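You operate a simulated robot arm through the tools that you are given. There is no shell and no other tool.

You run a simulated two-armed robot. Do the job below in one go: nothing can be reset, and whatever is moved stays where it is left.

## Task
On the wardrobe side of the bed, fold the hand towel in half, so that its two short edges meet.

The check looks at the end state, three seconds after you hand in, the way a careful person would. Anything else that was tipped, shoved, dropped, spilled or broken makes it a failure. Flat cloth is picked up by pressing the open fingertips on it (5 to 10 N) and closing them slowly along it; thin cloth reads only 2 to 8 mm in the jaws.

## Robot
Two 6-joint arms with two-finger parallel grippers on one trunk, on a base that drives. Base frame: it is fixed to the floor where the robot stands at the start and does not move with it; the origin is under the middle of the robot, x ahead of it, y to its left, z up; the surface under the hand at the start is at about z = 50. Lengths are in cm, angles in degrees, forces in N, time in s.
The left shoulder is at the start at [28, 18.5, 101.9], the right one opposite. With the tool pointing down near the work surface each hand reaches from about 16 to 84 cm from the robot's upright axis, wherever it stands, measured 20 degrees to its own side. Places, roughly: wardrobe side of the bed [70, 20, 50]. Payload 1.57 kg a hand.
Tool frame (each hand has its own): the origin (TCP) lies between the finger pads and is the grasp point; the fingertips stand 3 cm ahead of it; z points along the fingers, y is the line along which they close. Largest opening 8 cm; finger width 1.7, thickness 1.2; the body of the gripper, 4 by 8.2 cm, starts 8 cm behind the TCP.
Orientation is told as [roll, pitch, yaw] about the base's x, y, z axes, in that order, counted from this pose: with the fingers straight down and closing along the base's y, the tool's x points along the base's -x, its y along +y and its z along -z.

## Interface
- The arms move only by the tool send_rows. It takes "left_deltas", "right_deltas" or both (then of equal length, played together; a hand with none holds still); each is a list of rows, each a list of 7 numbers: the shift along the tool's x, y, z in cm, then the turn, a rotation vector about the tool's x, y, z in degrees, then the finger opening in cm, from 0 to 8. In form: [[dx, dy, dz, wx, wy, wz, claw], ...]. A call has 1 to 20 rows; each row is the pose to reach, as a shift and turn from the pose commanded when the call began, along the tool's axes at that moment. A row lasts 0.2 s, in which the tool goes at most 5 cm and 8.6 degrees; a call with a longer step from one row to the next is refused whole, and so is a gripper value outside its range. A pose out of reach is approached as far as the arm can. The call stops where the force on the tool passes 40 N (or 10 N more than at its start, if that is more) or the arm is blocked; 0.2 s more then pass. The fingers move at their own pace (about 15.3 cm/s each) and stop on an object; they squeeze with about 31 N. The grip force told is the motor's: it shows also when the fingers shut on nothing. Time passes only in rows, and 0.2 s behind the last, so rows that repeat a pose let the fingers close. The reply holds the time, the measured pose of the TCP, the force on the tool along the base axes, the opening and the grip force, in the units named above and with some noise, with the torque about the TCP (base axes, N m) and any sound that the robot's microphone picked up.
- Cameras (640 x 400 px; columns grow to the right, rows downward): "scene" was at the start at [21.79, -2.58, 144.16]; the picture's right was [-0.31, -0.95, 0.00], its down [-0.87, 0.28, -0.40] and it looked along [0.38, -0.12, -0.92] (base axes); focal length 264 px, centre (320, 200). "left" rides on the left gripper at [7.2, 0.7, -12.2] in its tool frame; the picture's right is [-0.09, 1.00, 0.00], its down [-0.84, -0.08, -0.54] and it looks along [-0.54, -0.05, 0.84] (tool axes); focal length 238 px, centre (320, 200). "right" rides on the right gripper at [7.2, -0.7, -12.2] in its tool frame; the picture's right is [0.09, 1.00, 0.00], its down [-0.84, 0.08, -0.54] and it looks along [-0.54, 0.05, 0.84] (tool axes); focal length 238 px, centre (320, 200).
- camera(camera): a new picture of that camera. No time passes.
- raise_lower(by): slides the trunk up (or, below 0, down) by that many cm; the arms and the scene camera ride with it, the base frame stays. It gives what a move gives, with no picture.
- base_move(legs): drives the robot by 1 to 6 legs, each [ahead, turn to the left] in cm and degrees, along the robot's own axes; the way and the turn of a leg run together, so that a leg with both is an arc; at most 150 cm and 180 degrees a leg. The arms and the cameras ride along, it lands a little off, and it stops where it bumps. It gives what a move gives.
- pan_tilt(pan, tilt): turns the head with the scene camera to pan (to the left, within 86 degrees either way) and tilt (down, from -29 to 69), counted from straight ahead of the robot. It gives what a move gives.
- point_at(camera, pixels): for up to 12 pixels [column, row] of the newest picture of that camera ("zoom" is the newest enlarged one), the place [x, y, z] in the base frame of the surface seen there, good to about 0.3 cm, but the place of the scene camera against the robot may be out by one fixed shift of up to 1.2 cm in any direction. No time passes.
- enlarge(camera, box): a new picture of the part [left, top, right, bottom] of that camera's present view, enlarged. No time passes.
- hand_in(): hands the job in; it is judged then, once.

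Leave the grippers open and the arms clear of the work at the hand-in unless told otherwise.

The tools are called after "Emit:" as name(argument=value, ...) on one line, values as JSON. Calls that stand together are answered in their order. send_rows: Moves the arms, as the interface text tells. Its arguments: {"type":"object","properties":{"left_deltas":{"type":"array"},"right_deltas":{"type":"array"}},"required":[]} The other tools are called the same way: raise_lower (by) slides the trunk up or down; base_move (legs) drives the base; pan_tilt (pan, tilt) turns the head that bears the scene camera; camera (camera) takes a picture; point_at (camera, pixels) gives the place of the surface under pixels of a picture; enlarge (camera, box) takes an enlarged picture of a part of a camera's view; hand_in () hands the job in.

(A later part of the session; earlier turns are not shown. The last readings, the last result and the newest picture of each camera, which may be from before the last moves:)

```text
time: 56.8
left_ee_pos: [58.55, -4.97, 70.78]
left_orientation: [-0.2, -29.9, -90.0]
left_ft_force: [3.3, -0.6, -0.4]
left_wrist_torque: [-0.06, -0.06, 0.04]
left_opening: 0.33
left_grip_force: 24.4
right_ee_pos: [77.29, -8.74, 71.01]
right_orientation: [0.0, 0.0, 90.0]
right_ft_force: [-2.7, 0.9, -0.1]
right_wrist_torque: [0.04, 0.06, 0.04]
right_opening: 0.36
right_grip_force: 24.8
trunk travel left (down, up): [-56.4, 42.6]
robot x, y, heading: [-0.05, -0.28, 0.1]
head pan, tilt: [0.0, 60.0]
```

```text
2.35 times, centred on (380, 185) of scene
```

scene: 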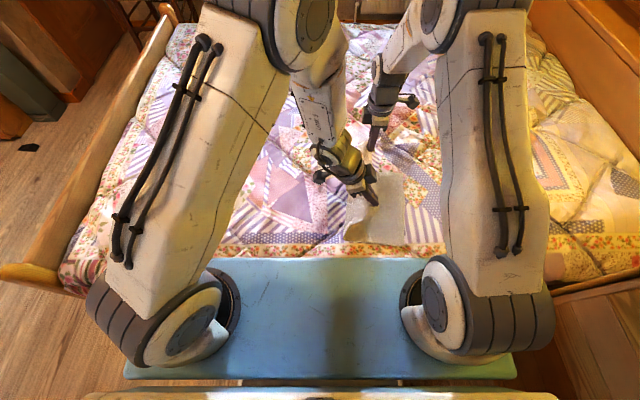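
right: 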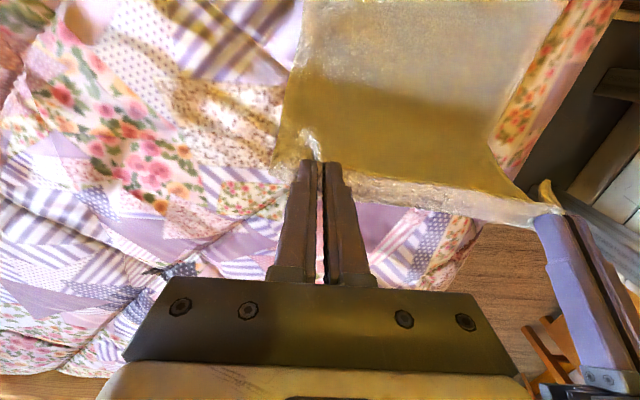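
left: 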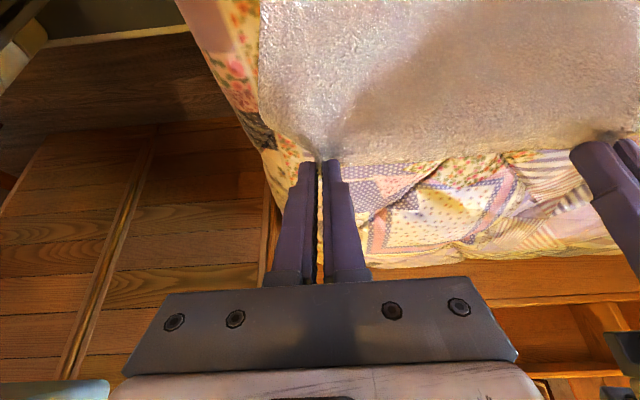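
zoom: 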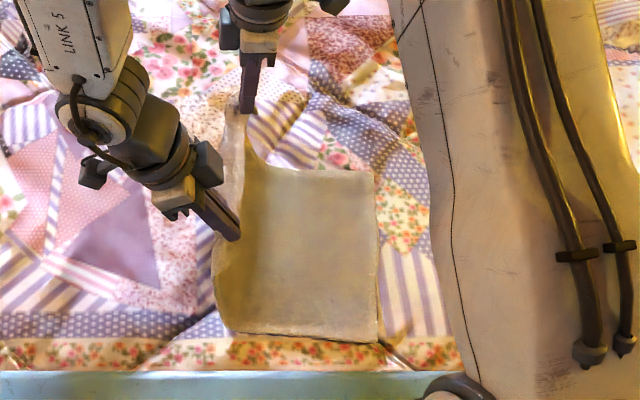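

The flap stands upright and I can see the lower layer fully. I read its corners and the foot of the flap.

Emit:
point_at(camera="zoom", pixels=[[376, 341], [377, 300], [376, 250], [374, 210], [372, 175], [340, 172], [290, 170], [222, 328], [216, 290], [260, 335], [300, 338]])

Emit:
point_at(camera="right", pixels=[[500, 130], [510, 165], [545, 30], [300, 80], [290, 130], [480, 100], [520, 100]])

```text
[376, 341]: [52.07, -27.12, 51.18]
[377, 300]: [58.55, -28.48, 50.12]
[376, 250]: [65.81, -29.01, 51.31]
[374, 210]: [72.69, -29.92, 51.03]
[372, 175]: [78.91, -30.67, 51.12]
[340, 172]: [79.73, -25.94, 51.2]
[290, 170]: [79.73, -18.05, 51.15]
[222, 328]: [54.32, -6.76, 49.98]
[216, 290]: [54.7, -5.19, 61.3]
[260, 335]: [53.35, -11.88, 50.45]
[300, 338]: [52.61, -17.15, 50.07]
```

```text
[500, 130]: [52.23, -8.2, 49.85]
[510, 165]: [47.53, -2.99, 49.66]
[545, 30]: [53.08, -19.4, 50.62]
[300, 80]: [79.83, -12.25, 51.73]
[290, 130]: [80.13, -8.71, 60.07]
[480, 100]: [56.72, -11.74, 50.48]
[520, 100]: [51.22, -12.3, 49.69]
```

The foot of the flap is at y ≈ −7 near and ≈ −11 far: a good crease. Now I lay the flap down along the laying path, first half.

Emit:
send_rows(left_deltas=[[-1.51, 0, 0.18, 0, 0, 0, 0], [-2.15, -0.1, 1.07, 0, 0, 0, 0], [-2.74, -0.2, 2.05, 0, 0, 0, 0], [-3.21, -0.35, 3.24, 0, 0, 0, 0], [-3.63, -0.45, 4.52, 0, 0, 0, 0], [-4.04, -0.55, 5.8, 0, 0, 0, 0], [-4.46, -0.67, 7.08, 0, 0, 0, 0], [-4.85, -0.8, 8.4, 0, 0, 0, 0], [-5.24, -0.9, 9.72, 0, 0, 0, 0], [-5.63, -1.0, 11.05, 0, 0, 0, 0], [-6.02, -1.12, 12.37, 0, 0, 0, 0]], right_deltas=[[1.4, 0, -0.6, 0, 0, 0, 0], [2.4, 0.1, -0.15, 0, 0, 0, 0], [3.4, 0.2, 0.4, 0, 0, 0, 0], [4.4, 0.35, 1.2, 0, 0, 0, 0], [5.4, 0.45, 2.1, 0, 0, 0, 0], [6.4, 0.55, 3.0, 0, 0, 0, 0], [7.4, 0.67, 3.9, 0, 0, 0, 0], [8.4, 0.8, 4.85, 0, 0, 0, 0], [9.4, 0.9, 5.8, 0, 0, 0, 0], [10.4, 1.0, 6.75, 0, 0, 0, 0], [11.4, 1.12, 7.7, 0, 0, 0, 0]])

Emit:
camera(camera="right")

Emit:
camera(camera="left")

Emit:
enlarge(camera="scene", box=[310, 100, 450, 270])

```text
time: 59.2
left_ee_pos: [57.43, -16.37, 62.97]
left_orientation: [-0.2, -30.0, -89.9]
left_ft_force: [3.1, 0.4, -0.3]
left_wrist_torque: [-0.01, -0.04, 0.02]
left_opening: 0.34
left_grip_force: 24.4
right_ee_pos: [76.17, -20.12, 63.13]
right_orientation: [0.0, 0.0, 90.0]
right_ft_force: [-2.6, -0.3, 0.0]
right_wrist_torque: [0.05, 0.06, 0.02]
right_opening: 0.39
right_grip_force: 24.8
trunk travel left (down, up): [-56.4, 42.6]
robot x, y, heading: [-0.33, 0.01, -0.3]
head pan, tilt: [0.0, 60.0]
```

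```text
taken
```

right: 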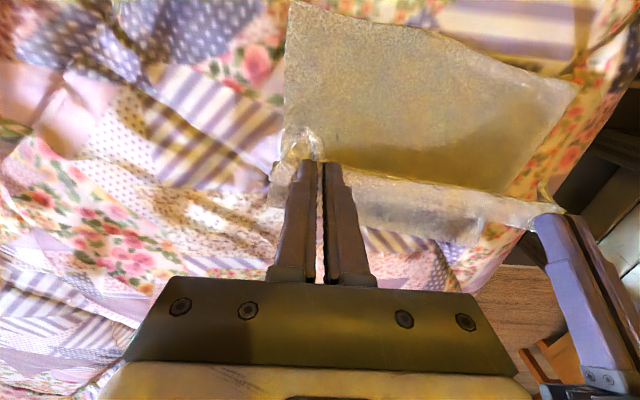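

```text
taken
```

left: 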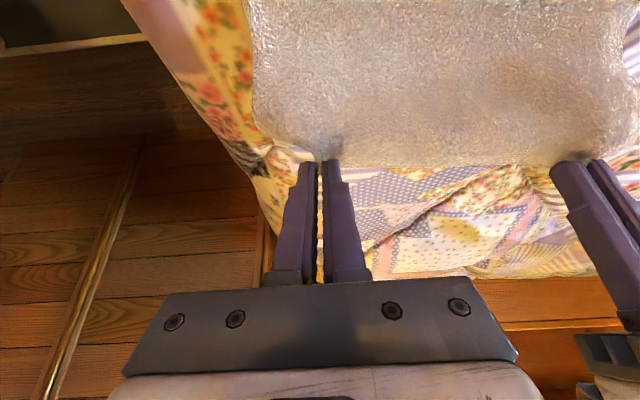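

```text
2.35 times, centred on (380, 185) of scene
```

zoom: 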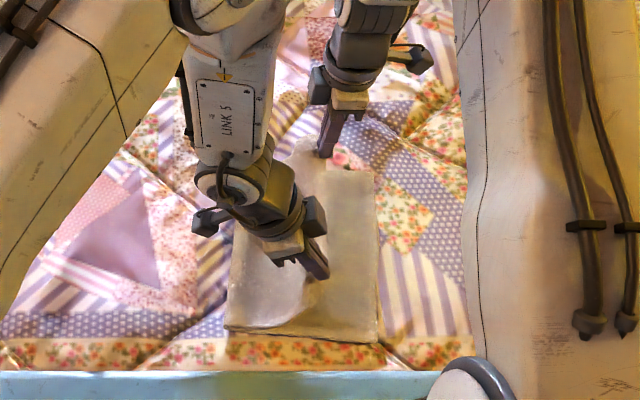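

Laying goes well. In the right picture I can read the lower edge: (300,5), (400,24), (460,50), (574,88).

Emit:
point_at(camera="right", pixels=[[295, 6], [340, 13], [400, 24], [440, 40], [500, 64], [540, 78], [573, 89], [287, 60], [440, 210], [390, 200]])

Emit:
point_at(camera="zoom", pixels=[[376, 342], [374, 180], [228, 325], [232, 290], [240, 240]])

```text
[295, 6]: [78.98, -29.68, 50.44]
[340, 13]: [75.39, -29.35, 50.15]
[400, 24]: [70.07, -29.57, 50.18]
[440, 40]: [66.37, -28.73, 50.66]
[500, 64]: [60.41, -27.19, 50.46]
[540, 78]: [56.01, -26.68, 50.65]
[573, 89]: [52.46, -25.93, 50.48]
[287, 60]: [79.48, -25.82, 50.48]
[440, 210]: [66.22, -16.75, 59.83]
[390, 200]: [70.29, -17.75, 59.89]
```

```text
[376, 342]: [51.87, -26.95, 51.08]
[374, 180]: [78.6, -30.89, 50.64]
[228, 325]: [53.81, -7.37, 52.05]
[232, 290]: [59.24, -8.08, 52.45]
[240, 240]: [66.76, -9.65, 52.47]
```

I complete the laying: left tip to (56.4, −26.15), right tip to (75.1, −28.6), about 1 cm above the surface.

Emit:
send_rows(left_deltas=[[-0.33, -0.1, 1.28, 0, 0, 0, 0], [-0.65, -0.2, 2.56, 0, 0, 0, 0], [-0.98, -0.35, 3.84, 0, 0, 0, 0], [-1.31, -0.45, 5.12, 0, 0, 0, 0], [-1.63, -0.55, 6.4, 0, 0, 0, 0], [-1.96, -0.7, 7.67, 0, 0, 0, 0], [-2.29, -0.8, 8.95, 0, 0, 0, 0], [-2.61, -0.9, 10.23, 0, 0, 0, 0], [-2.94, -1.0, 11.51, 0, 0, 0, 0], [-2.94, -1.0, 11.51, 0, 0, 0, 0]], right_deltas=[[0.94, 0.1, 0.91, 0, 0, 0, 0], [1.89, 0.2, 1.82, 0, 0, 0, 0], [2.83, 0.35, 2.73, 0, 0, 0, 0], [3.78, 0.45, 3.64, 0, 0, 0, 0], [4.72, 0.55, 4.56, 0, 0, 0, 0], [5.67, 0.7, 5.47, 0, 0, 0, 0], [6.61, 0.8, 6.38, 0, 0, 0, 0], [7.56, 0.9, 7.29, 0, 0, 0, 0], [8.5, 1.0, 8.2, 0, 0, 0, 0], [8.5, 1.0, 8.2, 0, 0, 0, 0]])

Emit:
camera(camera="right")

Emit:
camera(camera="left")

Emit:
enlarge(camera="right", box=[240, 60, 620, 290])

```text
time: 61.4
left_ee_pos: [56.46, -24.78, 54.4]
left_orientation: [-0.2, -29.9, -89.9]
left_ft_force: [3.4, 0.5, 0.5]
left_wrist_torque: [-0.01, -0.08, 0.02]
left_opening: 0.31
left_grip_force: 23.7
right_ee_pos: [75.04, -28.58, 54.92]
right_orientation: [0.0, 0.0, 90.0]
right_ft_force: [-3.8, 0.5, -0.6]
right_wrist_torque: [0.07, 0.06, 0.0]
right_opening: 0.39
right_grip_force: 25.3
trunk travel left (down, up): [-56.4, 42.6]
robot x, y, heading: [-0.23, 0.35, 0.2]
head pan, tilt: [0.0, 60.0]
```

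```text
taken
```

right: 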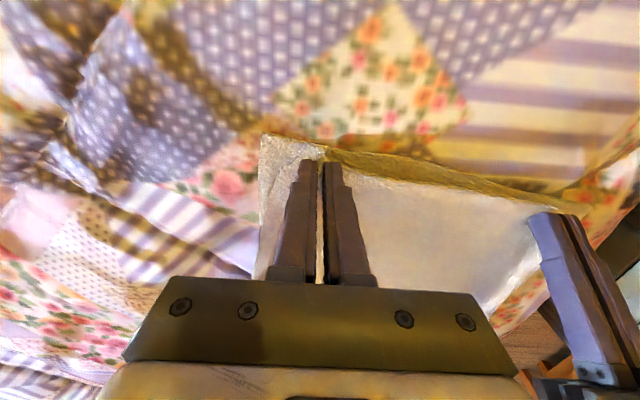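

```text
taken
```

left: 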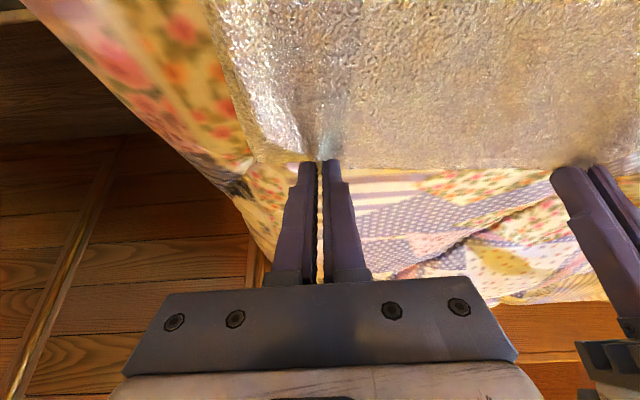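

```text
1.68 times, centred on (430, 175) of right
```

zoom: 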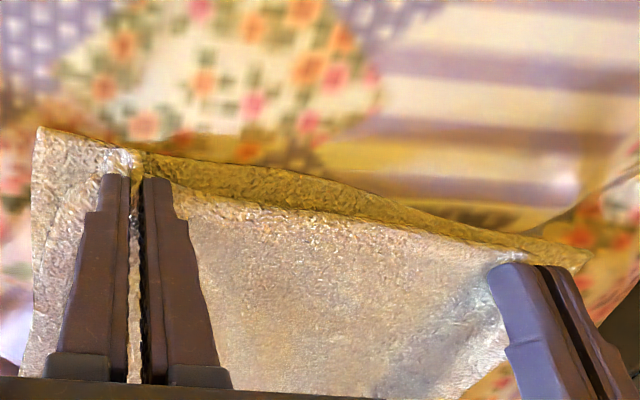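

Very good: top edge lies close to and parallel with the lower edge, still slightly inside. I measure both lines.

Emit:
point_at(camera="zoom", pixels=[[200, 198], [300, 218], [400, 238], [460, 252], [200, 168], [300, 180], [400, 208], [480, 235], [40, 135], [585, 258], [120, 160], [45, 250]])

Emit:
point_at(camera="left", pixels=[[260, 160], [400, 166], [480, 166], [540, 165], [240, 110], [280, 160]])

```text
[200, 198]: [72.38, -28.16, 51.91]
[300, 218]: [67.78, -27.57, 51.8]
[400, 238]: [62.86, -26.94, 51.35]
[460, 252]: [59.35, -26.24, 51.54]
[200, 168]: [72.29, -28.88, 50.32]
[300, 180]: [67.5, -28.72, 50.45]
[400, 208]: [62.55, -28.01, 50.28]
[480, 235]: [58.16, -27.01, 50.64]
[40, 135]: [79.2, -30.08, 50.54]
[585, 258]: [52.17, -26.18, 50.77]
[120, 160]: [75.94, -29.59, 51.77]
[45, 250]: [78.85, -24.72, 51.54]
```

```text
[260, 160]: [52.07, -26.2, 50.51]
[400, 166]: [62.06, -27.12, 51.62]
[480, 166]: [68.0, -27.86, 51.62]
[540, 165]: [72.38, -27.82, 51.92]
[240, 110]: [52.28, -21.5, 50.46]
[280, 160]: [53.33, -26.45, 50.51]
```

The top edge is about 0.9 cm inside the lower edge. I pull both hands 0.9 cm toward −y, lower to touch, then open slowly (spreading the pleats) and lift straight off.

Emit:
send_rows(left_deltas=[[-0.26, 0, 0.4, 0, 0, 0, 0], [-0.53, 0, 0.88, 0, 0, 0, 0], [-0.4, 0, 1.1, 0, 0, 0, 0], [-0.4, 0, 1.1, 0, 0, 0, 0.6], [-0.4, 0, 1.1, 0, 0, 0, 1.0], [-0.4, 0, 1.1, 0, 0, 0, 1.4], [-0.4, 0, 1.1, 0, 0, 0, 1.8], [-0.4, 0, 1.1, 0, 0, 0, 2.2], [-0.4, 0, 1.1, 0, 0, 0, 2.6], [-0.4, 0, 1.1, 0, 0, 0, 3.0], [-0.4, 0, 1.1, 0, 0, 0, 3.4]], right_deltas=[[0.45, 0, 0.3, 0, 0, 0, 0], [0.9, 0, 0.6, 0, 0, 0, 0], [0.9, 0, 0.9, 0, 0, 0, 0], [0.9, 0, 0.9, 0, 0, 0, 0.6], [0.9, 0, 0.9, 0, 0, 0, 1.0], [0.9, 0, 0.9, 0, 0, 0, 1.4], [0.9, 0, 0.9, 0, 0, 0, 1.8], [0.9, 0, 0.9, 0, 0, 0, 2.2], [0.9, 0, 0.9, 0, 0, 0, 2.6], [0.9, 0, 0.9, 0, 0, 0, 3.0], [0.9, 0, 0.9, 0, 0, 0, 3.4]])

Emit:
camera(camera="right")

Emit:
camera(camera="left")

```text
time: 63.8
left_ee_pos: [56.37, -25.53, 53.72]
left_orientation: [-0.2, -29.9, -89.9]
left_ft_force: [-0.7, 0.5, 0.6]
left_wrist_torque: [0.01, 0.04, 0.0]
left_opening: 3.34
left_grip_force: 0.1
right_ee_pos: [75.06, -29.38, 54.15]
right_orientation: [-0.1, 0.0, 90.0]
right_ft_force: [-0.1, 0.6, 0.8]
right_wrist_torque: [-0.01, 0.02, 0.02]
right_opening: 3.33
right_grip_force: 0.1
trunk travel left (down, up): [-56.4, 42.6]
robot x, y, heading: [0.03, -0.38, 0.1]
head pan, tilt: [0.0, 60.0]
```

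```text
taken
```

right: 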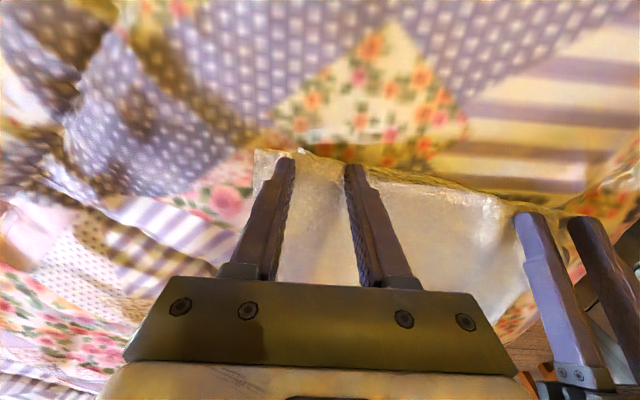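

```text
taken
```

left: 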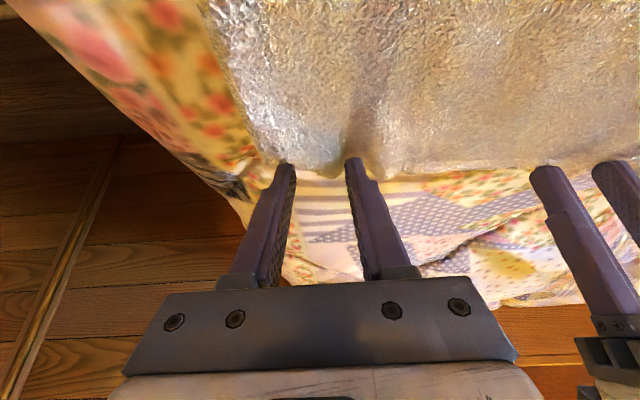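

Both released. I lift straight up 6 cm and look.

Emit:
send_rows(left_deltas=[[-0.25, 0, -0.43, 0, 0, 0, 3.4], [-0.75, 0, -1.3, 0, 0, 0, 3.4], [-1.5, 0, -2.6, 0, 0, 0, 3.4], [-2.5, 0, -4.33, 0, 0, 0, 3.4], [-3, 0, -5.2, 0, 0, 0, 3.4]], right_deltas=[[0, 0, -0.5, 0, 0, 0, 3.4], [0, 0, -1.5, 0, 0, 0, 3.4], [0, 0, -3, 0, 0, 0, 3.4], [0, 0, -5, 0, 0, 0, 3.4], [0, 0, -6, 0, 0, 0, 3.4]])

Emit:
camera(camera="right")

Emit:
camera(camera="left")

Emit:
enlarge(camera="right", box=[240, 60, 620, 290])

```text
time: 65.0
left_ee_pos: [56.43, -25.46, 59.66]
left_orientation: [-0.2, -30.0, -89.9]
left_ft_force: [0.3, 0.2, -0.2]
left_wrist_torque: [0.0, 0.0, -0.01]
left_opening: 3.41
left_grip_force: 0.2
right_ee_pos: [75.26, -29.41, 60.18]
right_orientation: [0.0, 0.0, 90.1]
right_ft_force: [0.1, 0.1, 0.5]
right_wrist_torque: [0.0, 0.0, 0.0]
right_opening: 3.4
right_grip_force: 0.0
trunk travel left (down, up): [-56.4, 42.6]
robot x, y, heading: [-0.1, 0.17, -0.1]
head pan, tilt: [0.0, 60.0]
```

```text
taken
```

right: 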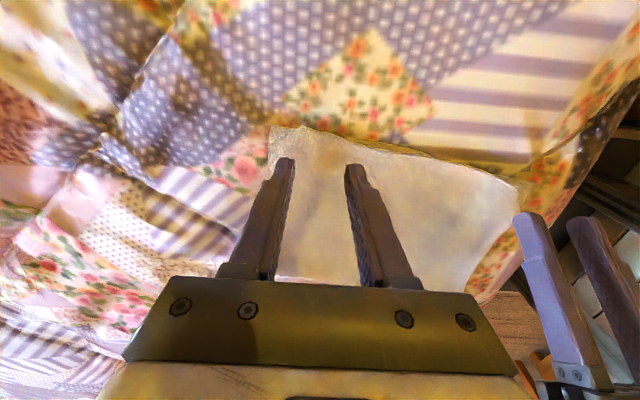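

```text
taken
```

left: 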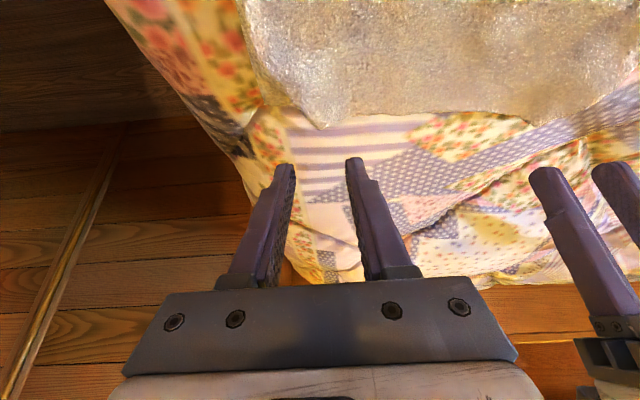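

```text
1.68 times, centred on (430, 175) of right
```

zoom: 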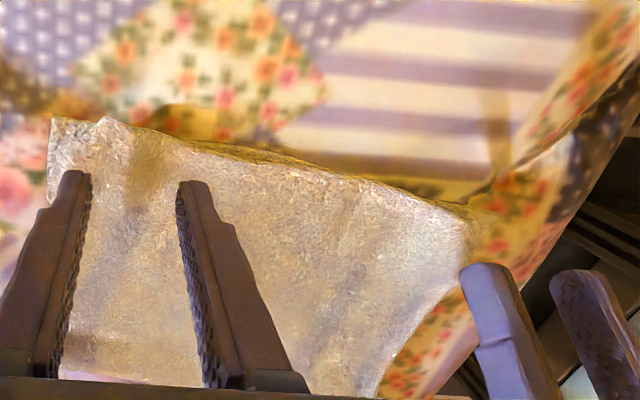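

Looks well aligned. I retreat the left arm (up and toward +y) and raise the right, to get a clear look.

Emit:
send_rows(left_deltas=[[-1, 0, -3, 0, 4, 0, 4], [0, 0, -7, 0, 8, 0, 5], [2, 0, -10, 0, 12, 0, 6], [5, 0, -13, 0, 16, 0, 7], [8, 0, -15, 0, 20, 0, 8], [11, 0, -17, 0, 24, 0, 8], [14, 0, -19, 0, 28, 0, 8], [17, 0, -20.5, 0, 30, 0, 8], [20, 0, -22, 0, 30, 0, 8]], right_deltas=[[1, 0, -2, 0, 0, 0, 4], [3, 0, -4, 0, 0, 0, 5], [5, 0, -6, 0, 0, 0, 6], [7, 0, -8, 0, 0, 0, 7], [9, 0, -9, 0, 0, 0, 8], [11, 0, -9, 0, 0, 0, 8], [11, 0, -9, 0, 0, 0, 8], [11, 0, -9, 0, 0, 0, 8], [11, 0, -9, 0, 0, 0, 8]])

Emit:
camera(camera="right")

Emit:
camera(camera="scene")

Emit:
enlarge(camera="scene", box=[310, 130, 450, 270])

```text
time: 67.0
left_ee_pos: [56.39, 2.86, 68.89]
left_orientation: [-0.3, 0.1, -90.1]
left_ft_force: [-0.6, -0.2, -0.1]
left_wrist_torque: [-0.02, -0.01, -0.02]
left_opening: 7.99
left_grip_force: 0.1
right_ee_pos: [75.12, -40.43, 69.09]
right_orientation: [0.0, 0.1, 90.0]
right_ft_force: [-0.2, -0.3, 0.4]
right_wrist_torque: [-0.01, 0.0, 0.04]
right_opening: 7.97
right_grip_force: 0.0
trunk travel left (down, up): [-56.4, 42.6]
robot x, y, heading: [-0.19, 0.01, 0.0]
head pan, tilt: [0.0, 60.0]
```

```text
taken
```

right: 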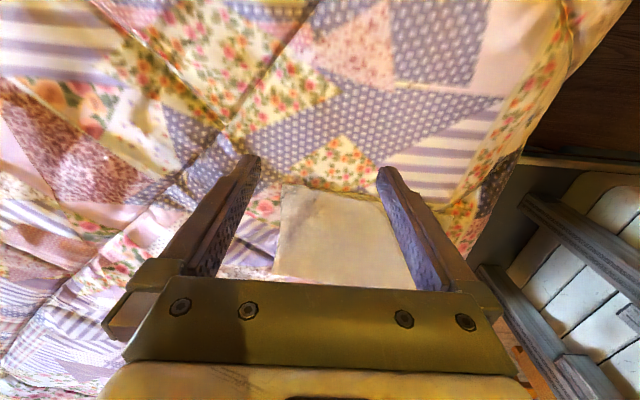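

```text
taken
```

scene: 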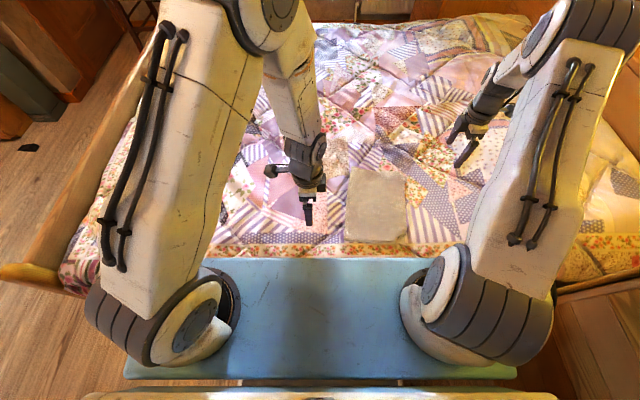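

```text
2.86 times, centred on (380, 200) of scene
```

zoom: 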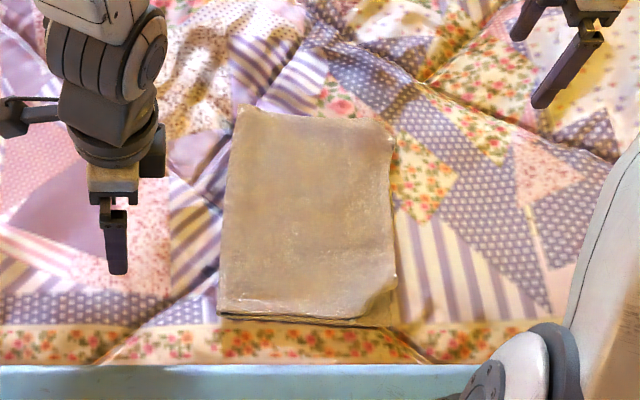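

A neat fold. The near-right corner of the top layer seems drawn in (around (385,300) of the zoom). I bring the right hand's camera closer over the edge to inspect.

Emit:
send_rows(right_deltas=[[0, 3, 1, 0, 0, 0, 8], [0, 6, 2, 0, 0, 0, 8], [0, 9, 3, 0, 0, 0, 8], [0, 11, 4, 0, 0, 0, 8]])

Emit:
camera(camera="right")

Emit:
enlarge(camera="right", box=[200, 120, 500, 300])

```text
time: 68.0
left_ee_pos: [56.39, 2.76, 68.82]
left_orientation: [-0.2, 0.1, -90.0]
left_ft_force: [-0.9, 0.3, 0.9]
left_wrist_torque: [0.02, 0.01, 0.0]
left_opening: 7.99
left_grip_force: 0.0
right_ee_pos: [64.06, -40.44, 65.1]
right_orientation: [0.0, -0.1, 90.0]
right_ft_force: [-0.9, 0.1, -0.6]
right_wrist_torque: [0.01, 0.02, 0.02]
right_opening: 8.02
right_grip_force: 0.1
trunk travel left (down, up): [-56.4, 42.6]
robot x, y, heading: [-0.2, -0.33, 0.1]
head pan, tilt: [0.0, 60.0]
```

```text
taken
```

right: 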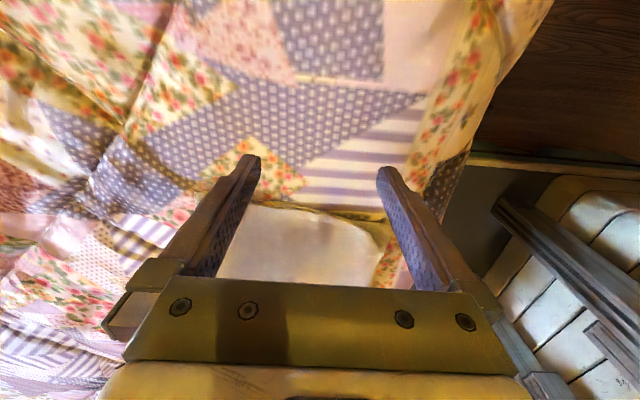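

```text
2.13 times, centred on (350, 210) of right
```

zoom: 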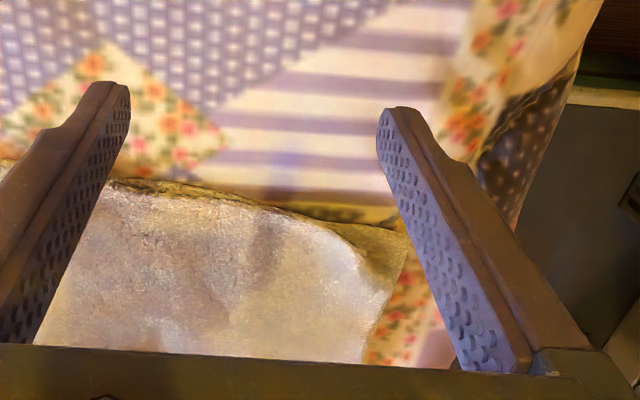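

I shift the hand over the towel for an unobstructed view of the edge.

Emit:
send_rows(right_deltas=[[-4, 0, -1, 0, 0, 0, 8], [-8, 0, -1, 0, 0, 0, 8], [-12, 0, -1, 0, 0, 0, 8], [-16, 0, -1, 0, 0, 0, 8], [-16, 0, -1, 0, 0, 0, 8]])

Emit:
camera(camera="right")

Emit:
enlarge(camera="right", box=[180, 50, 520, 260])

```text
time: 69.2
left_ee_pos: [56.35, 2.79, 68.8]
left_orientation: [-0.1, 0.1, -89.9]
left_ft_force: [-0.4, 1.4, -0.9]
left_wrist_torque: [-0.03, 0.01, -0.01]
left_opening: 7.96
left_grip_force: 0.0
right_ee_pos: [64.15, -24.38, 66.09]
right_orientation: [0.0, 0.1, 90.0]
right_ft_force: [-0.3, 0.3, -0.4]
right_wrist_torque: [0.01, -0.07, -0.01]
right_opening: 8.0
right_grip_force: 0.0
trunk travel left (down, up): [-56.4, 42.6]
robot x, y, heading: [0.1, 0.06, -0.0]
head pan, tilt: [0.0, 60.0]
```

```text
taken
```

right: 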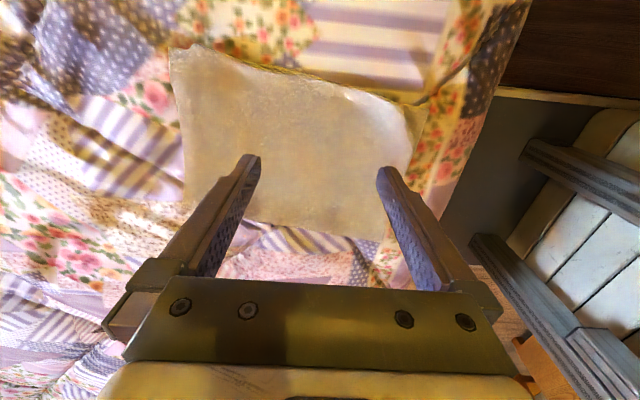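

```text
1.88 times, centred on (350, 155) of right
```

zoom: 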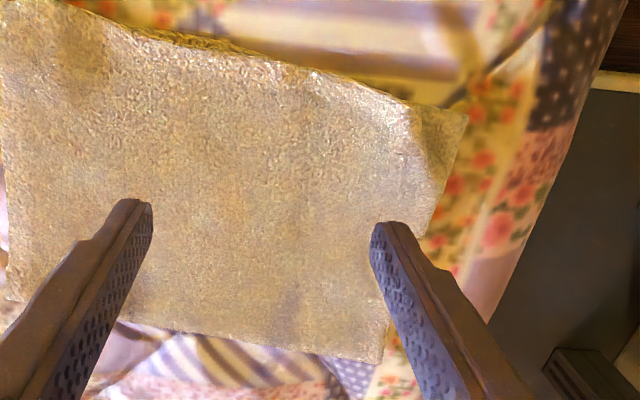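

I see the top layer's near corner drawn in at (410,112) of the zoom while the lower layer's corner is at (464,115). I measure both corners and the far side.

Emit:
point_at(camera="zoom", pixels=[[464, 116], [408, 108], [425, 170], [436, 195], [415, 130], [350, 80], [300, 66], [330, 72], [440, 140], [380, 360], [430, 160], [395, 100]])

Emit:
point_at(camera="right", pixels=[[174, 52], [200, 50], [240, 63], [300, 78], [300, 72], [240, 58], [178, 100], [192, 46], [186, 190], [260, 220]])

Emit:
enlarge(camera="right", box=[350, 60, 460, 150])

Emit:
enlarge(camera="right", box=[150, 20, 280, 110])

```text
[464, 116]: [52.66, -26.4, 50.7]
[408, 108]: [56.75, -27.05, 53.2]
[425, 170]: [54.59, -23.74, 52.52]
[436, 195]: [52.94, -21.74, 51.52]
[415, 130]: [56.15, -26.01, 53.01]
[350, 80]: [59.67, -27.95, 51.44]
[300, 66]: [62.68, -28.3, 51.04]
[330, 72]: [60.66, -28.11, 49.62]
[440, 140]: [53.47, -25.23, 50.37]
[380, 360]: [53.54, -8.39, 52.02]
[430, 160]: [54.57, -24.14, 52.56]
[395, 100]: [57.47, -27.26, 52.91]
```

```text
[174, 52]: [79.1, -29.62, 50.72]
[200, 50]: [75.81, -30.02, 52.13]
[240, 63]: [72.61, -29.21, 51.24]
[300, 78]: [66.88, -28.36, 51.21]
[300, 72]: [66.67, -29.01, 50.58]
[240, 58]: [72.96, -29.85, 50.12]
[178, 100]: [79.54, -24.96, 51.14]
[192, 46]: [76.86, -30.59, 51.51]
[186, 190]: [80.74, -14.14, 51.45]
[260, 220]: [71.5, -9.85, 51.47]
```

```text
4.44 times, centred on (405, 105) of right
```

zoom: 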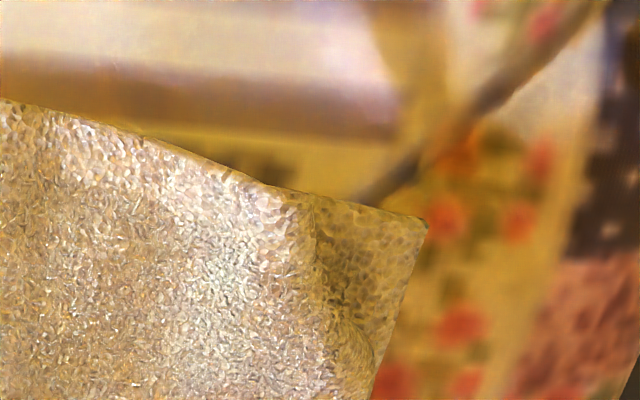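

```text
4.44 times, centred on (215, 65) of right
```

zoom: 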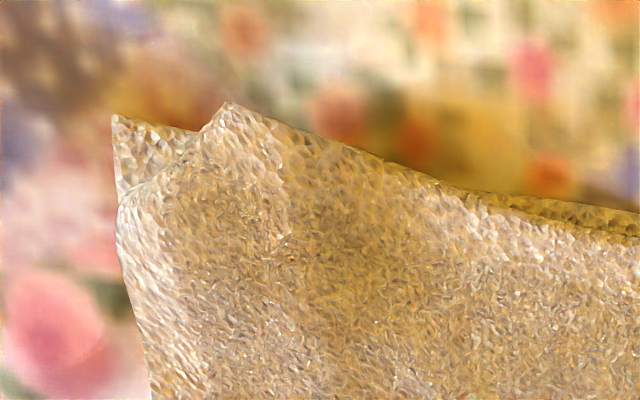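

Both top corners turn out to be tucked under (folded triangles about 4 cm). I'll untuck each: pinch the single top layer just inside the tucked tip with the pads along the corner's diagonal, lift so the corner falls free, and lay it back outward. Near corner first: right hand to (58.2, −22.2), yawed so the pads point to the corner.

Emit:
send_rows(right_deltas=[[-0.3, 0.9, 0.5, 0, 0, 7.5, 6], [-0.6, 1.8, 1.5, 0, 0, 15, 4], [-0.9, 2.6, 2.5, 0, 0, 22.5, 2.6], [-1.2, 3.5, 4, 0, 0, 30, 2.6], [-1.6, 4.4, 5.5, 0, 0, 37.5, 2.6], [-1.9, 5.2, 7, 0, 0, 45, 2.6], [-2.2, 5.95, 9, 0, 0, 52, 2.6], [-2.2, 5.95, 9, 0, 0, 52, 2.6]])

Emit:
camera(camera="right")

Emit:
camera(camera="left")

```text
time: 71.0
left_ee_pos: [56.45, 2.67, 68.83]
left_orientation: [-0.2, 0.0, -90.1]
left_ft_force: [-1.0, -0.2, -0.9]
left_wrist_torque: [0.0, 0.0, 0.02]
left_opening: 8.0
left_grip_force: 0.1
right_ee_pos: [58.19, -22.27, 57.0]
right_orientation: [0.1, 0.0, 37.9]
right_ft_force: [-0.6, -0.4, -0.8]
right_wrist_torque: [0.0, -0.01, -0.03]
right_opening: 2.59
right_grip_force: 0.0
trunk travel left (down, up): [-56.4, 42.6]
robot x, y, heading: [0.26, 0.09, -0.2]
head pan, tilt: [0.0, 60.0]
```

```text
taken
```

right: 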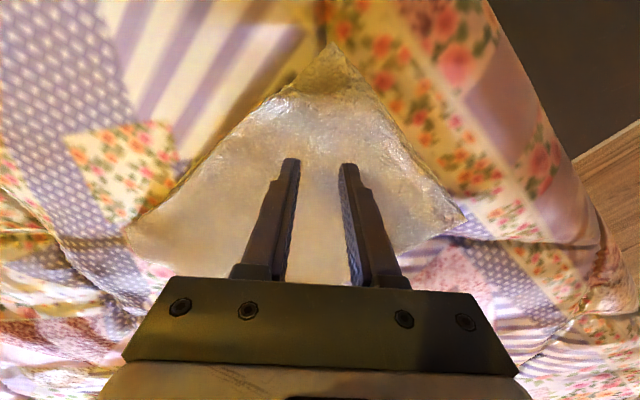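

```text
taken
```

left: 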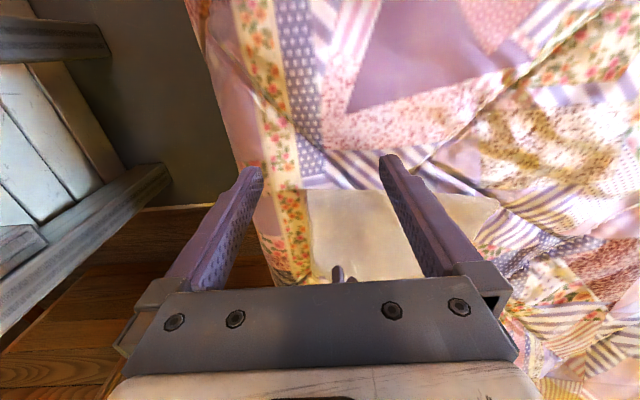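

I zoom into the near corner from this viewpoint.

Emit:
enlarge(camera="right", box=[220, 30, 440, 180])

Emit:
point_at(camera="right", pixels=[[334, 50], [284, 98], [320, 93], [370, 82], [330, 110], [300, 130], [320, 180], [330, 70]])

```text
2.67 times, centred on (330, 105) of right
```

zoom: 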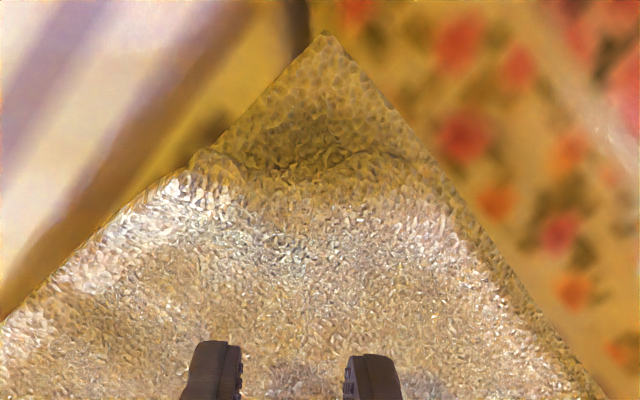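

```text
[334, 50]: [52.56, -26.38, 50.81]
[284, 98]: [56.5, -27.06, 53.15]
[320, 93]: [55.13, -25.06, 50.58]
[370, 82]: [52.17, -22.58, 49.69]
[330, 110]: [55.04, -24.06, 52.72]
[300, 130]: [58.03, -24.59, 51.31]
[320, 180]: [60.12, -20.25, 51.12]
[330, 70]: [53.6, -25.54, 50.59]
```

Corner confirmed tucked; the tips are over a single+lower layer area. I descend to contact.

Emit:
send_rows(right_deltas=[[0, 0, 0.8, 0, 0, 0, 2.6], [0, 0, 1.6, 0, 0, 0, 2.6], [0, 0, 2.2, 0, 0, 0, 2.6], [0, 0, 2.6, 0, 0, 0, 2.6], [0, 0, 2.8, 0, 0, 0, 2.6], [0, 0, 2.8, 0, 0, 0, 2.6]])

```text
time: 72.4
left_ee_pos: [56.38, 2.6, 68.84]
left_orientation: [-0.2, 0.0, -90.0]
left_ft_force: [-0.1, -0.3, -0.5]
left_wrist_torque: [0.01, 0.01, 0.02]
left_opening: 7.97
left_grip_force: 0.0
right_ee_pos: [58.24, -22.06, 54.4]
right_orientation: [-0.1, 0.0, 38.0]
right_ft_force: [0.7, -0.7, 0.0]
right_wrist_torque: [0.01, 0.02, 0.02]
right_opening: 2.62
right_grip_force: 0.1
trunk travel left (down, up): [-56.4, 42.6]
robot x, y, heading: [-0.16, 0.34, -0.2]
head pan, tilt: [0.0, 60.0]
```

Emit:
send_rows(right_deltas=[[0, 0, 0.2, 0, 0, 0, 2.6], [0, 0, 0.4, 0, 0, 0, 2.6], [0, 0, 0.5, 0, 0, 0, 2.6], [0, 0, 0.5, 0, 0, 0, 2.6]])

```text
time: 73.4
left_ee_pos: [56.48, 2.67, 68.83]
left_orientation: [-0.1, -0.1, -89.9]
left_ft_force: [0.3, -0.3, 0.8]
left_wrist_torque: [-0.01, 0.01, 0.01]
left_opening: 8.01
left_grip_force: 0.0
right_ee_pos: [58.15, -22.21, 53.9]
right_orientation: [0.0, 0.0, 38.0]
right_ft_force: [-0.5, 0.4, 0.9]
right_wrist_torque: [0.02, 0.01, 0.05]
right_opening: 2.6
right_grip_force: 0.0
trunk travel left (down, up): [-56.4, 42.6]
robot x, y, heading: [-0.25, 0.15, 0.2]
head pan, tilt: [0.0, 60.0]
```

Emit:
send_rows(right_deltas=[[0, 0, 0.1, 0, 0, 0, 2.6], [0, 0, 0.2, 0, 0, 0, 2.6], [0, 0, 0.2, 0, 0, 0, 2.6]])

```text
time: 74.2
left_ee_pos: [56.53, 2.83, 68.92]
left_orientation: [-0.2, -0.1, -90.0]
left_ft_force: [-0.8, -0.1, 0.1]
left_wrist_torque: [0.01, -0.01, -0.01]
left_opening: 8.02
left_grip_force: 0.1
right_ee_pos: [58.19, -22.26, 53.73]
right_orientation: [0.0, -0.1, 38.1]
right_ft_force: [-0.5, 1.4, 3.3]
right_wrist_torque: [0.01, 0.05, 0.02]
right_opening: 2.56
right_grip_force: 0.0
trunk travel left (down, up): [-56.4, 42.6]
robot x, y, heading: [0.22, -0.1, 0.1]
head pan, tilt: [0.0, 60.0]
```

3.3 N: light contact, good to take only the top layer. I close slowly.

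Emit:
send_rows(right_deltas=[[0, 0, 0.04, 0, 0, 0, 2.6], [0, 0, 0.04, 0, 0, 0, 2.3], [0, 0, 0.04, 0, 0, 0, 2.0], [0, 0, 0.04, 0, 0, 0, 1.7], [0, 0, 0.04, 0, 0, 0, 1.4], [0, 0, 0.04, 0, 0, 0, 1.1], [0, 0, 0.04, 0, 0, 0, 0.8], [0, 0, 0.04, 0, 0, 0, 0.5], [0, 0, 0.04, 0, 0, 0, 0.2], [0, 0, 0.04, 0, 0, 0, 0], [0, 0, 0.04, 0, 0, 0, 0], [0, 0, 0.04, 0, 0, 0, 0]])

Emit:
camera(camera="right")

```text
time: 76.8
left_ee_pos: [56.39, 2.83, 68.9]
left_orientation: [-0.2, 0.0, -90.0]
left_ft_force: [0.3, -0.6, -1.2]
left_wrist_torque: [-0.01, -0.01, 0.0]
left_opening: 7.99
left_grip_force: 0.2
right_ee_pos: [58.22, -22.22, 53.68]
right_orientation: [0.0, 0.1, 38.0]
right_ft_force: [0.6, 1.4, 6.4]
right_wrist_torque: [0.01, -0.03, 0.01]
right_opening: 0.29
right_grip_force: 24.5
trunk travel left (down, up): [-56.4, 42.6]
robot x, y, heading: [-0.37, -0.26, -0.2]
head pan, tilt: [0.0, 60.0]
```

```text
taken
```

right: 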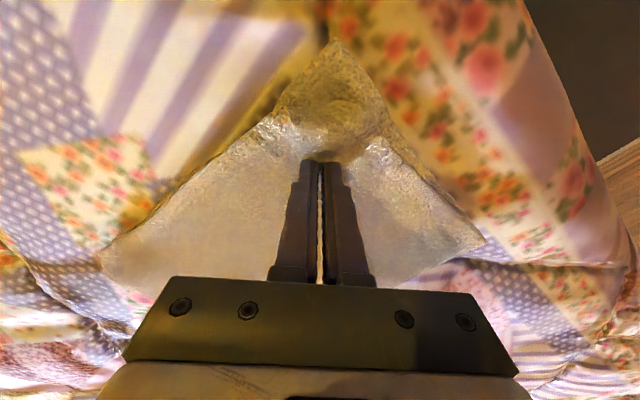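

A single-layer pleat is held (2.9 mm). I lift straight up 7 cm so the corner can fall free.

Emit:
send_rows(right_deltas=[[0, 0, -0.7, 0, 0, 0, 0], [0, 0, -1.4, 0, 0, 0, 0], [0, 0, -2.1, 0, 0, 0, 0], [0, 0, -2.8, 0, 0, 0, 0], [0, 0, -3.5, 0, 0, 0, 0], [0, 0, -4.2, 0, 0, 0, 0], [0, 0, -4.9, 0, 0, 0, 0], [0, 0, -5.6, 0, 0, 0, 0], [0, 0, -6.3, 0, 0, 0, 0], [0, 0, -7, 0, 0, 0, 0], [0, 0, -7, 0, 0, 0, 0]])

Emit:
camera(camera="right")

Emit:
enlarge(camera="scene", box=[310, 130, 450, 270])

```text
time: 79.2
left_ee_pos: [56.4, 2.73, 68.86]
left_orientation: [-0.3, 0.0, -89.9]
left_ft_force: [0.1, 0.7, 0.2]
left_wrist_torque: [-0.02, -0.03, 0.03]
left_opening: 7.99
left_grip_force: 0.1
right_ee_pos: [58.15, -22.21, 60.6]
right_orientation: [0.1, 0.1, 38.0]
right_ft_force: [0.0, -0.4, -0.9]
right_wrist_torque: [-0.01, -0.05, -0.01]
right_opening: 0.27
right_grip_force: 23.8
trunk travel left (down, up): [-56.4, 42.6]
robot x, y, heading: [0.05, 0.24, -0.0]
head pan, tilt: [0.0, 60.0]
```

```text
taken
```

right: 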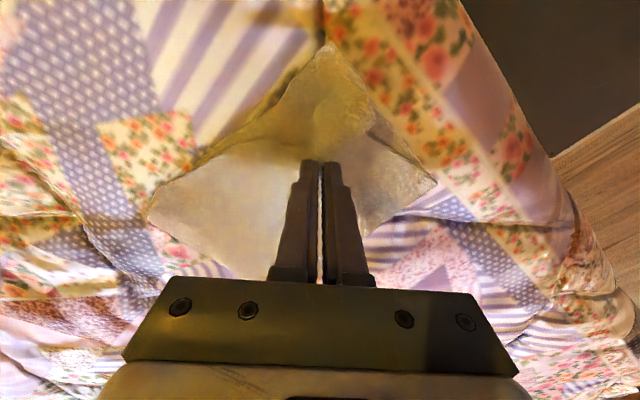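

```text
2.86 times, centred on (380, 200) of scene
```

zoom: 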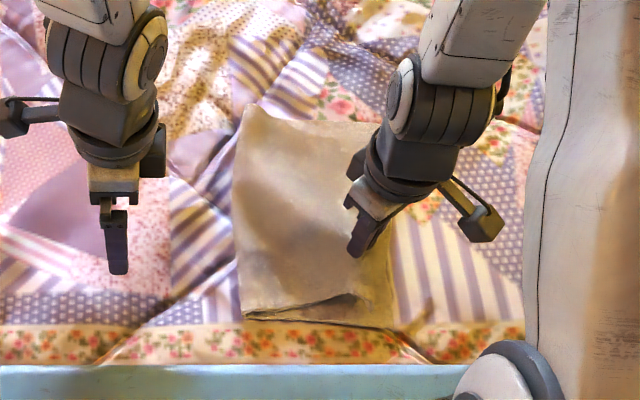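

Emit:
enlarge(camera="right", box=[220, 30, 440, 180])

Emit:
enlarge(camera="scene", box=[350, 190, 420, 260])

```text
2.67 times, centred on (330, 105) of right
```

zoom: 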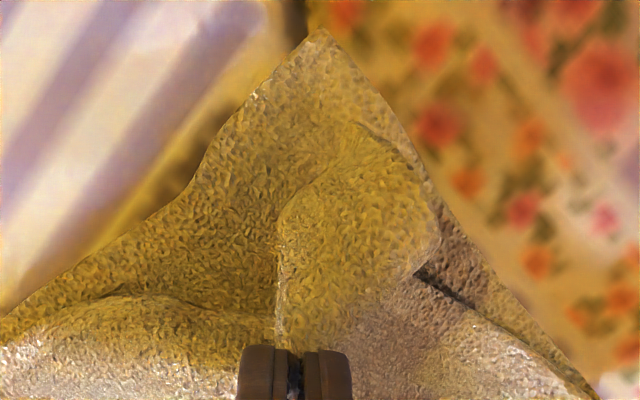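

```text
5.71 times, centred on (385, 225) of scene
```

zoom: 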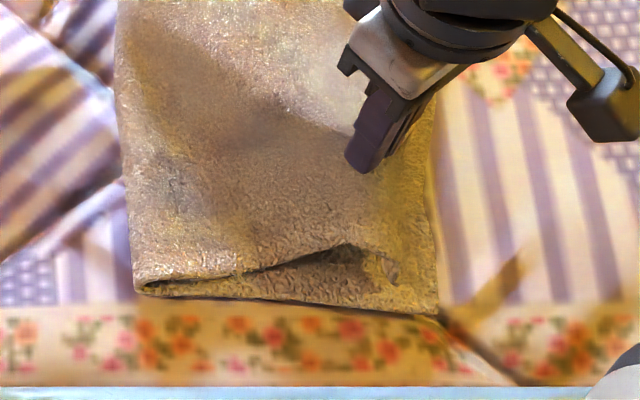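

The corner seems to have dropped free. I measure the hanging part.

Emit:
enlarge(camera="right", box=[220, 30, 440, 180])

Emit:
point_at(camera="zoom", pixels=[[320, 38], [360, 145], [300, 205], [290, 300], [250, 290], [420, 180], [425, 235], [400, 265], [370, 290], [350, 220], [150, 290], [230, 180]])

```text
2.67 times, centred on (330, 105) of right
```

zoom: 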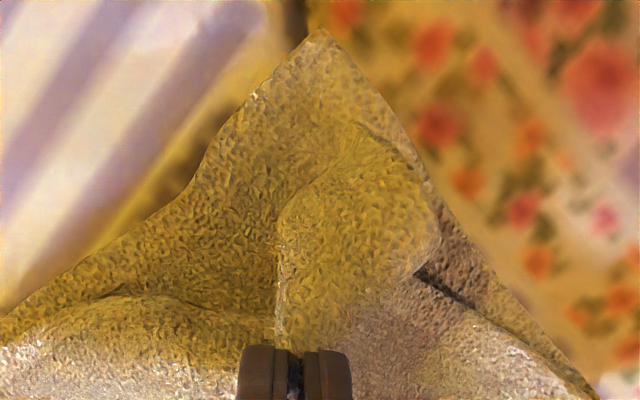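

```text
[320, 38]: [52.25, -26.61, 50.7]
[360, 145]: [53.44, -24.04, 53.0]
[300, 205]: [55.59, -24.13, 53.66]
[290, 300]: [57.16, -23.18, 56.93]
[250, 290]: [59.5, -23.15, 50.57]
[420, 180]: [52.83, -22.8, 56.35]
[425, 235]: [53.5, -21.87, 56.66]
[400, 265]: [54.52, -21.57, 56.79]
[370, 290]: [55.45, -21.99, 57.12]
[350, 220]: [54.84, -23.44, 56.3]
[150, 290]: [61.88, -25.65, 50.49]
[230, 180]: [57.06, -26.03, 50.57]
```

The corner tip now hangs outward at about (53.4, −24, 53) – unfolded. I lay it: turn 16° toward the true corner, shift 1.5 cm outward while lowering so the tip touches first, then move back inward while lowering to the surface.

Emit:
send_rows(right_deltas=[[0.5, 0, 0.8, 0, 0, -5, 0], [1.0, 0, 1.6, 0, 0, -10, 0], [1.5, 0, 2.4, 0, 0, -16, 0], [1.5, 0, 2.8, 0, 0, -16, 0], [1.3, 0, 3.4, 0, 0, -16, 0], [1.0, 0, 4.1, 0, 0, -16, 0], [0.7, 0, 4.9, 0, 0, -16, 0], [0.4, 0, 5.7, 0, 0, -16, 0], [0.2, 0, 6.3, 0, 0, -16, 0], [0.2, 0, 6.3, 0, 0, -16, 0]])

Emit:
camera(camera="right")

Emit:
enlarge(camera="right", box=[220, 30, 440, 180])

```text
time: 81.4
left_ee_pos: [56.41, 2.87, 68.87]
left_orientation: [-0.2, 0.0, -89.9]
left_ft_force: [-0.7, 0.3, -0.1]
left_wrist_torque: [-0.01, -0.04, 0.0]
left_opening: 7.97
left_grip_force: 0.0
right_ee_pos: [57.88, -22.3, 54.23]
right_orientation: [-0.1, 0.0, 54.0]
right_ft_force: [-0.8, -2.2, 3.4]
right_wrist_torque: [-0.06, 0.03, -0.03]
right_opening: 0.27
right_grip_force: 24.0
trunk travel left (down, up): [-56.4, 42.6]
robot x, y, heading: [-0.1, 0.0, -0.1]
head pan, tilt: [0.0, 60.0]
```

```text
taken
```

right: 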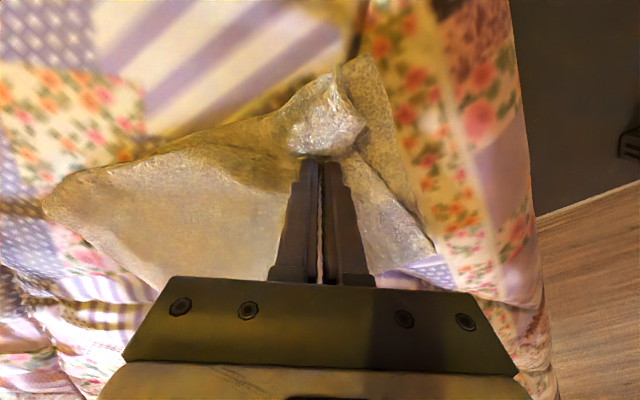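

```text
2.67 times, centred on (330, 105) of right
```

zoom: 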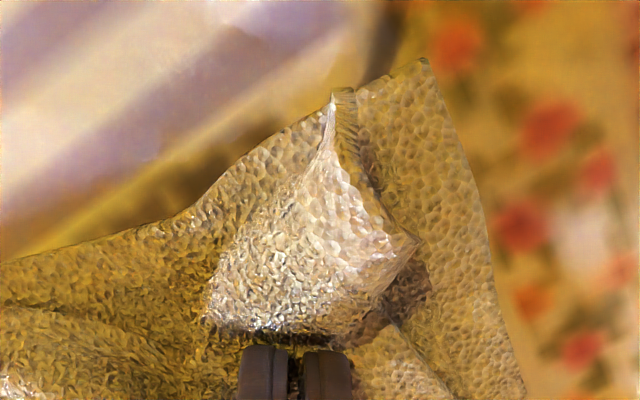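

The corner is out on top now, pointing near the lower corner. I measure the offset between the top corner (335,98) and the lower corner (424,66) in the zoom.

Emit:
point_at(camera="zoom", pixels=[[424, 68], [335, 100], [345, 110], [415, 240], [210, 305], [300, 250], [370, 210], [250, 220]])

```text
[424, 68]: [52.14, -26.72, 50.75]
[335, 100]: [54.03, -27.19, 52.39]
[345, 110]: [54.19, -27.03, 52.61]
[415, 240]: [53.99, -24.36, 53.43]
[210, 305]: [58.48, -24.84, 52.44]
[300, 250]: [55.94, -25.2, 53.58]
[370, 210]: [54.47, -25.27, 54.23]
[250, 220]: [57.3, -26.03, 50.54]
```

The top corner is 1.9 cm off along x. I lift half a cm, rotate 12° back with a 0.6 cm outward shift, lower, and open the fingers slowly.

Emit:
send_rows(right_deltas=[[0, 0, -0.6, 0, 0, 0, 0], [0.2, 0, -0.6, 0, 0, 6, 0], [0.5, 0.1, -0.4, 0, 0, 12, 0], [0.5, 0.2, 0, 0, 0, 12, 0], [0.5, 0.2, 0.1, 0, 0, 12, 0], [0.5, 0.2, 0.1, 0, 0, 12, 0.6], [0.5, 0.2, 0.1, 0, 0, 12, 1.0], [0.5, 0.2, 0.1, 0, 0, 12, 1.4], [0.5, 0.2, 0.1, 0, 0, 12, 1.8], [0.5, 0.2, 0.1, 0, 0, 12, 2.2], [0.5, 0.2, 0.1, 0, 0, 12, 2.6], [0.5, 0.2, 0.1, 0, 0, 12, 3.0]])

Emit:
send_rows(right_deltas=[[0, 0, -0.5, 0, 0, 0, 3.0], [0, 0, -1.5, 0, 0, 0, 3.0], [0, 0, -3, 0, 0, 0, 3.0], [0, 0, -5, 0, 0, 0, 3.0]])

Emit:
camera(camera="right")

Emit:
enlarge(camera="right", box=[220, 30, 440, 180])

```text
time: 84.0
left_ee_pos: [56.47, 2.77, 68.94]
left_orientation: [-0.2, 0.0, -90.0]
left_ft_force: [0.4, -0.9, -0.8]
left_wrist_torque: [-0.02, 0.01, 0.02]
left_opening: 8.0
left_grip_force: 0.0
right_ee_pos: [57.56, -22.78, 54.07]
right_orientation: [0.0, 0.0, 42.1]
right_ft_force: [-1.1, 0.3, 1.0]
right_wrist_torque: [-0.02, -0.01, 0.02]
right_opening: 2.94
right_grip_force: 0.1
trunk travel left (down, up): [-56.4, 42.6]
robot x, y, heading: [-0.16, -0.05, -0.1]
head pan, tilt: [0.0, 60.0]
```

```text
time: 85.0
left_ee_pos: [56.38, 2.67, 68.91]
left_orientation: [-0.3, -0.1, -90.0]
left_ft_force: [-0.4, -0.7, 0.0]
left_wrist_torque: [0.01, -0.01, 0.01]
left_opening: 8.02
left_grip_force: 0.0
right_ee_pos: [57.57, -22.7, 59.06]
right_orientation: [-0.1, 0.1, 42.0]
right_ft_force: [-0.4, 0.0, 0.1]
right_wrist_torque: [0.0, 0.0, 0.04]
right_opening: 3.01
right_grip_force: 0.0
trunk travel left (down, up): [-56.4, 42.6]
robot x, y, heading: [-0.1, -0.1, 0.1]
head pan, tilt: [0.0, 60.0]
```

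```text
taken
```

right: 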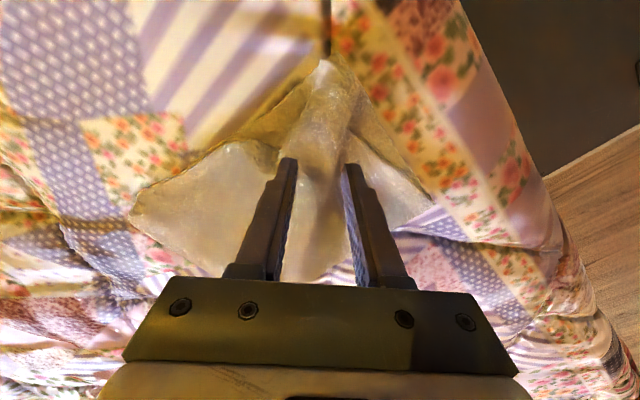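

```text
2.67 times, centred on (330, 105) of right
```

zoom: 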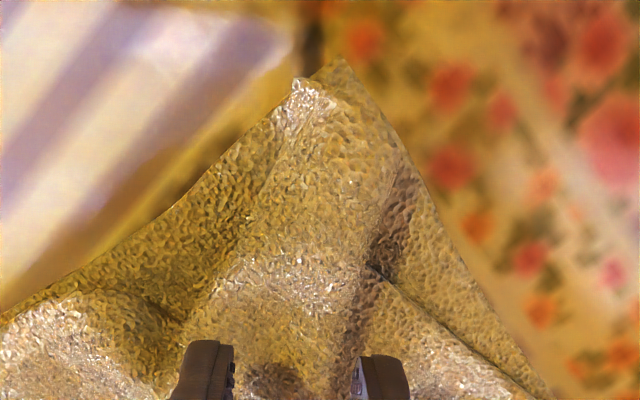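

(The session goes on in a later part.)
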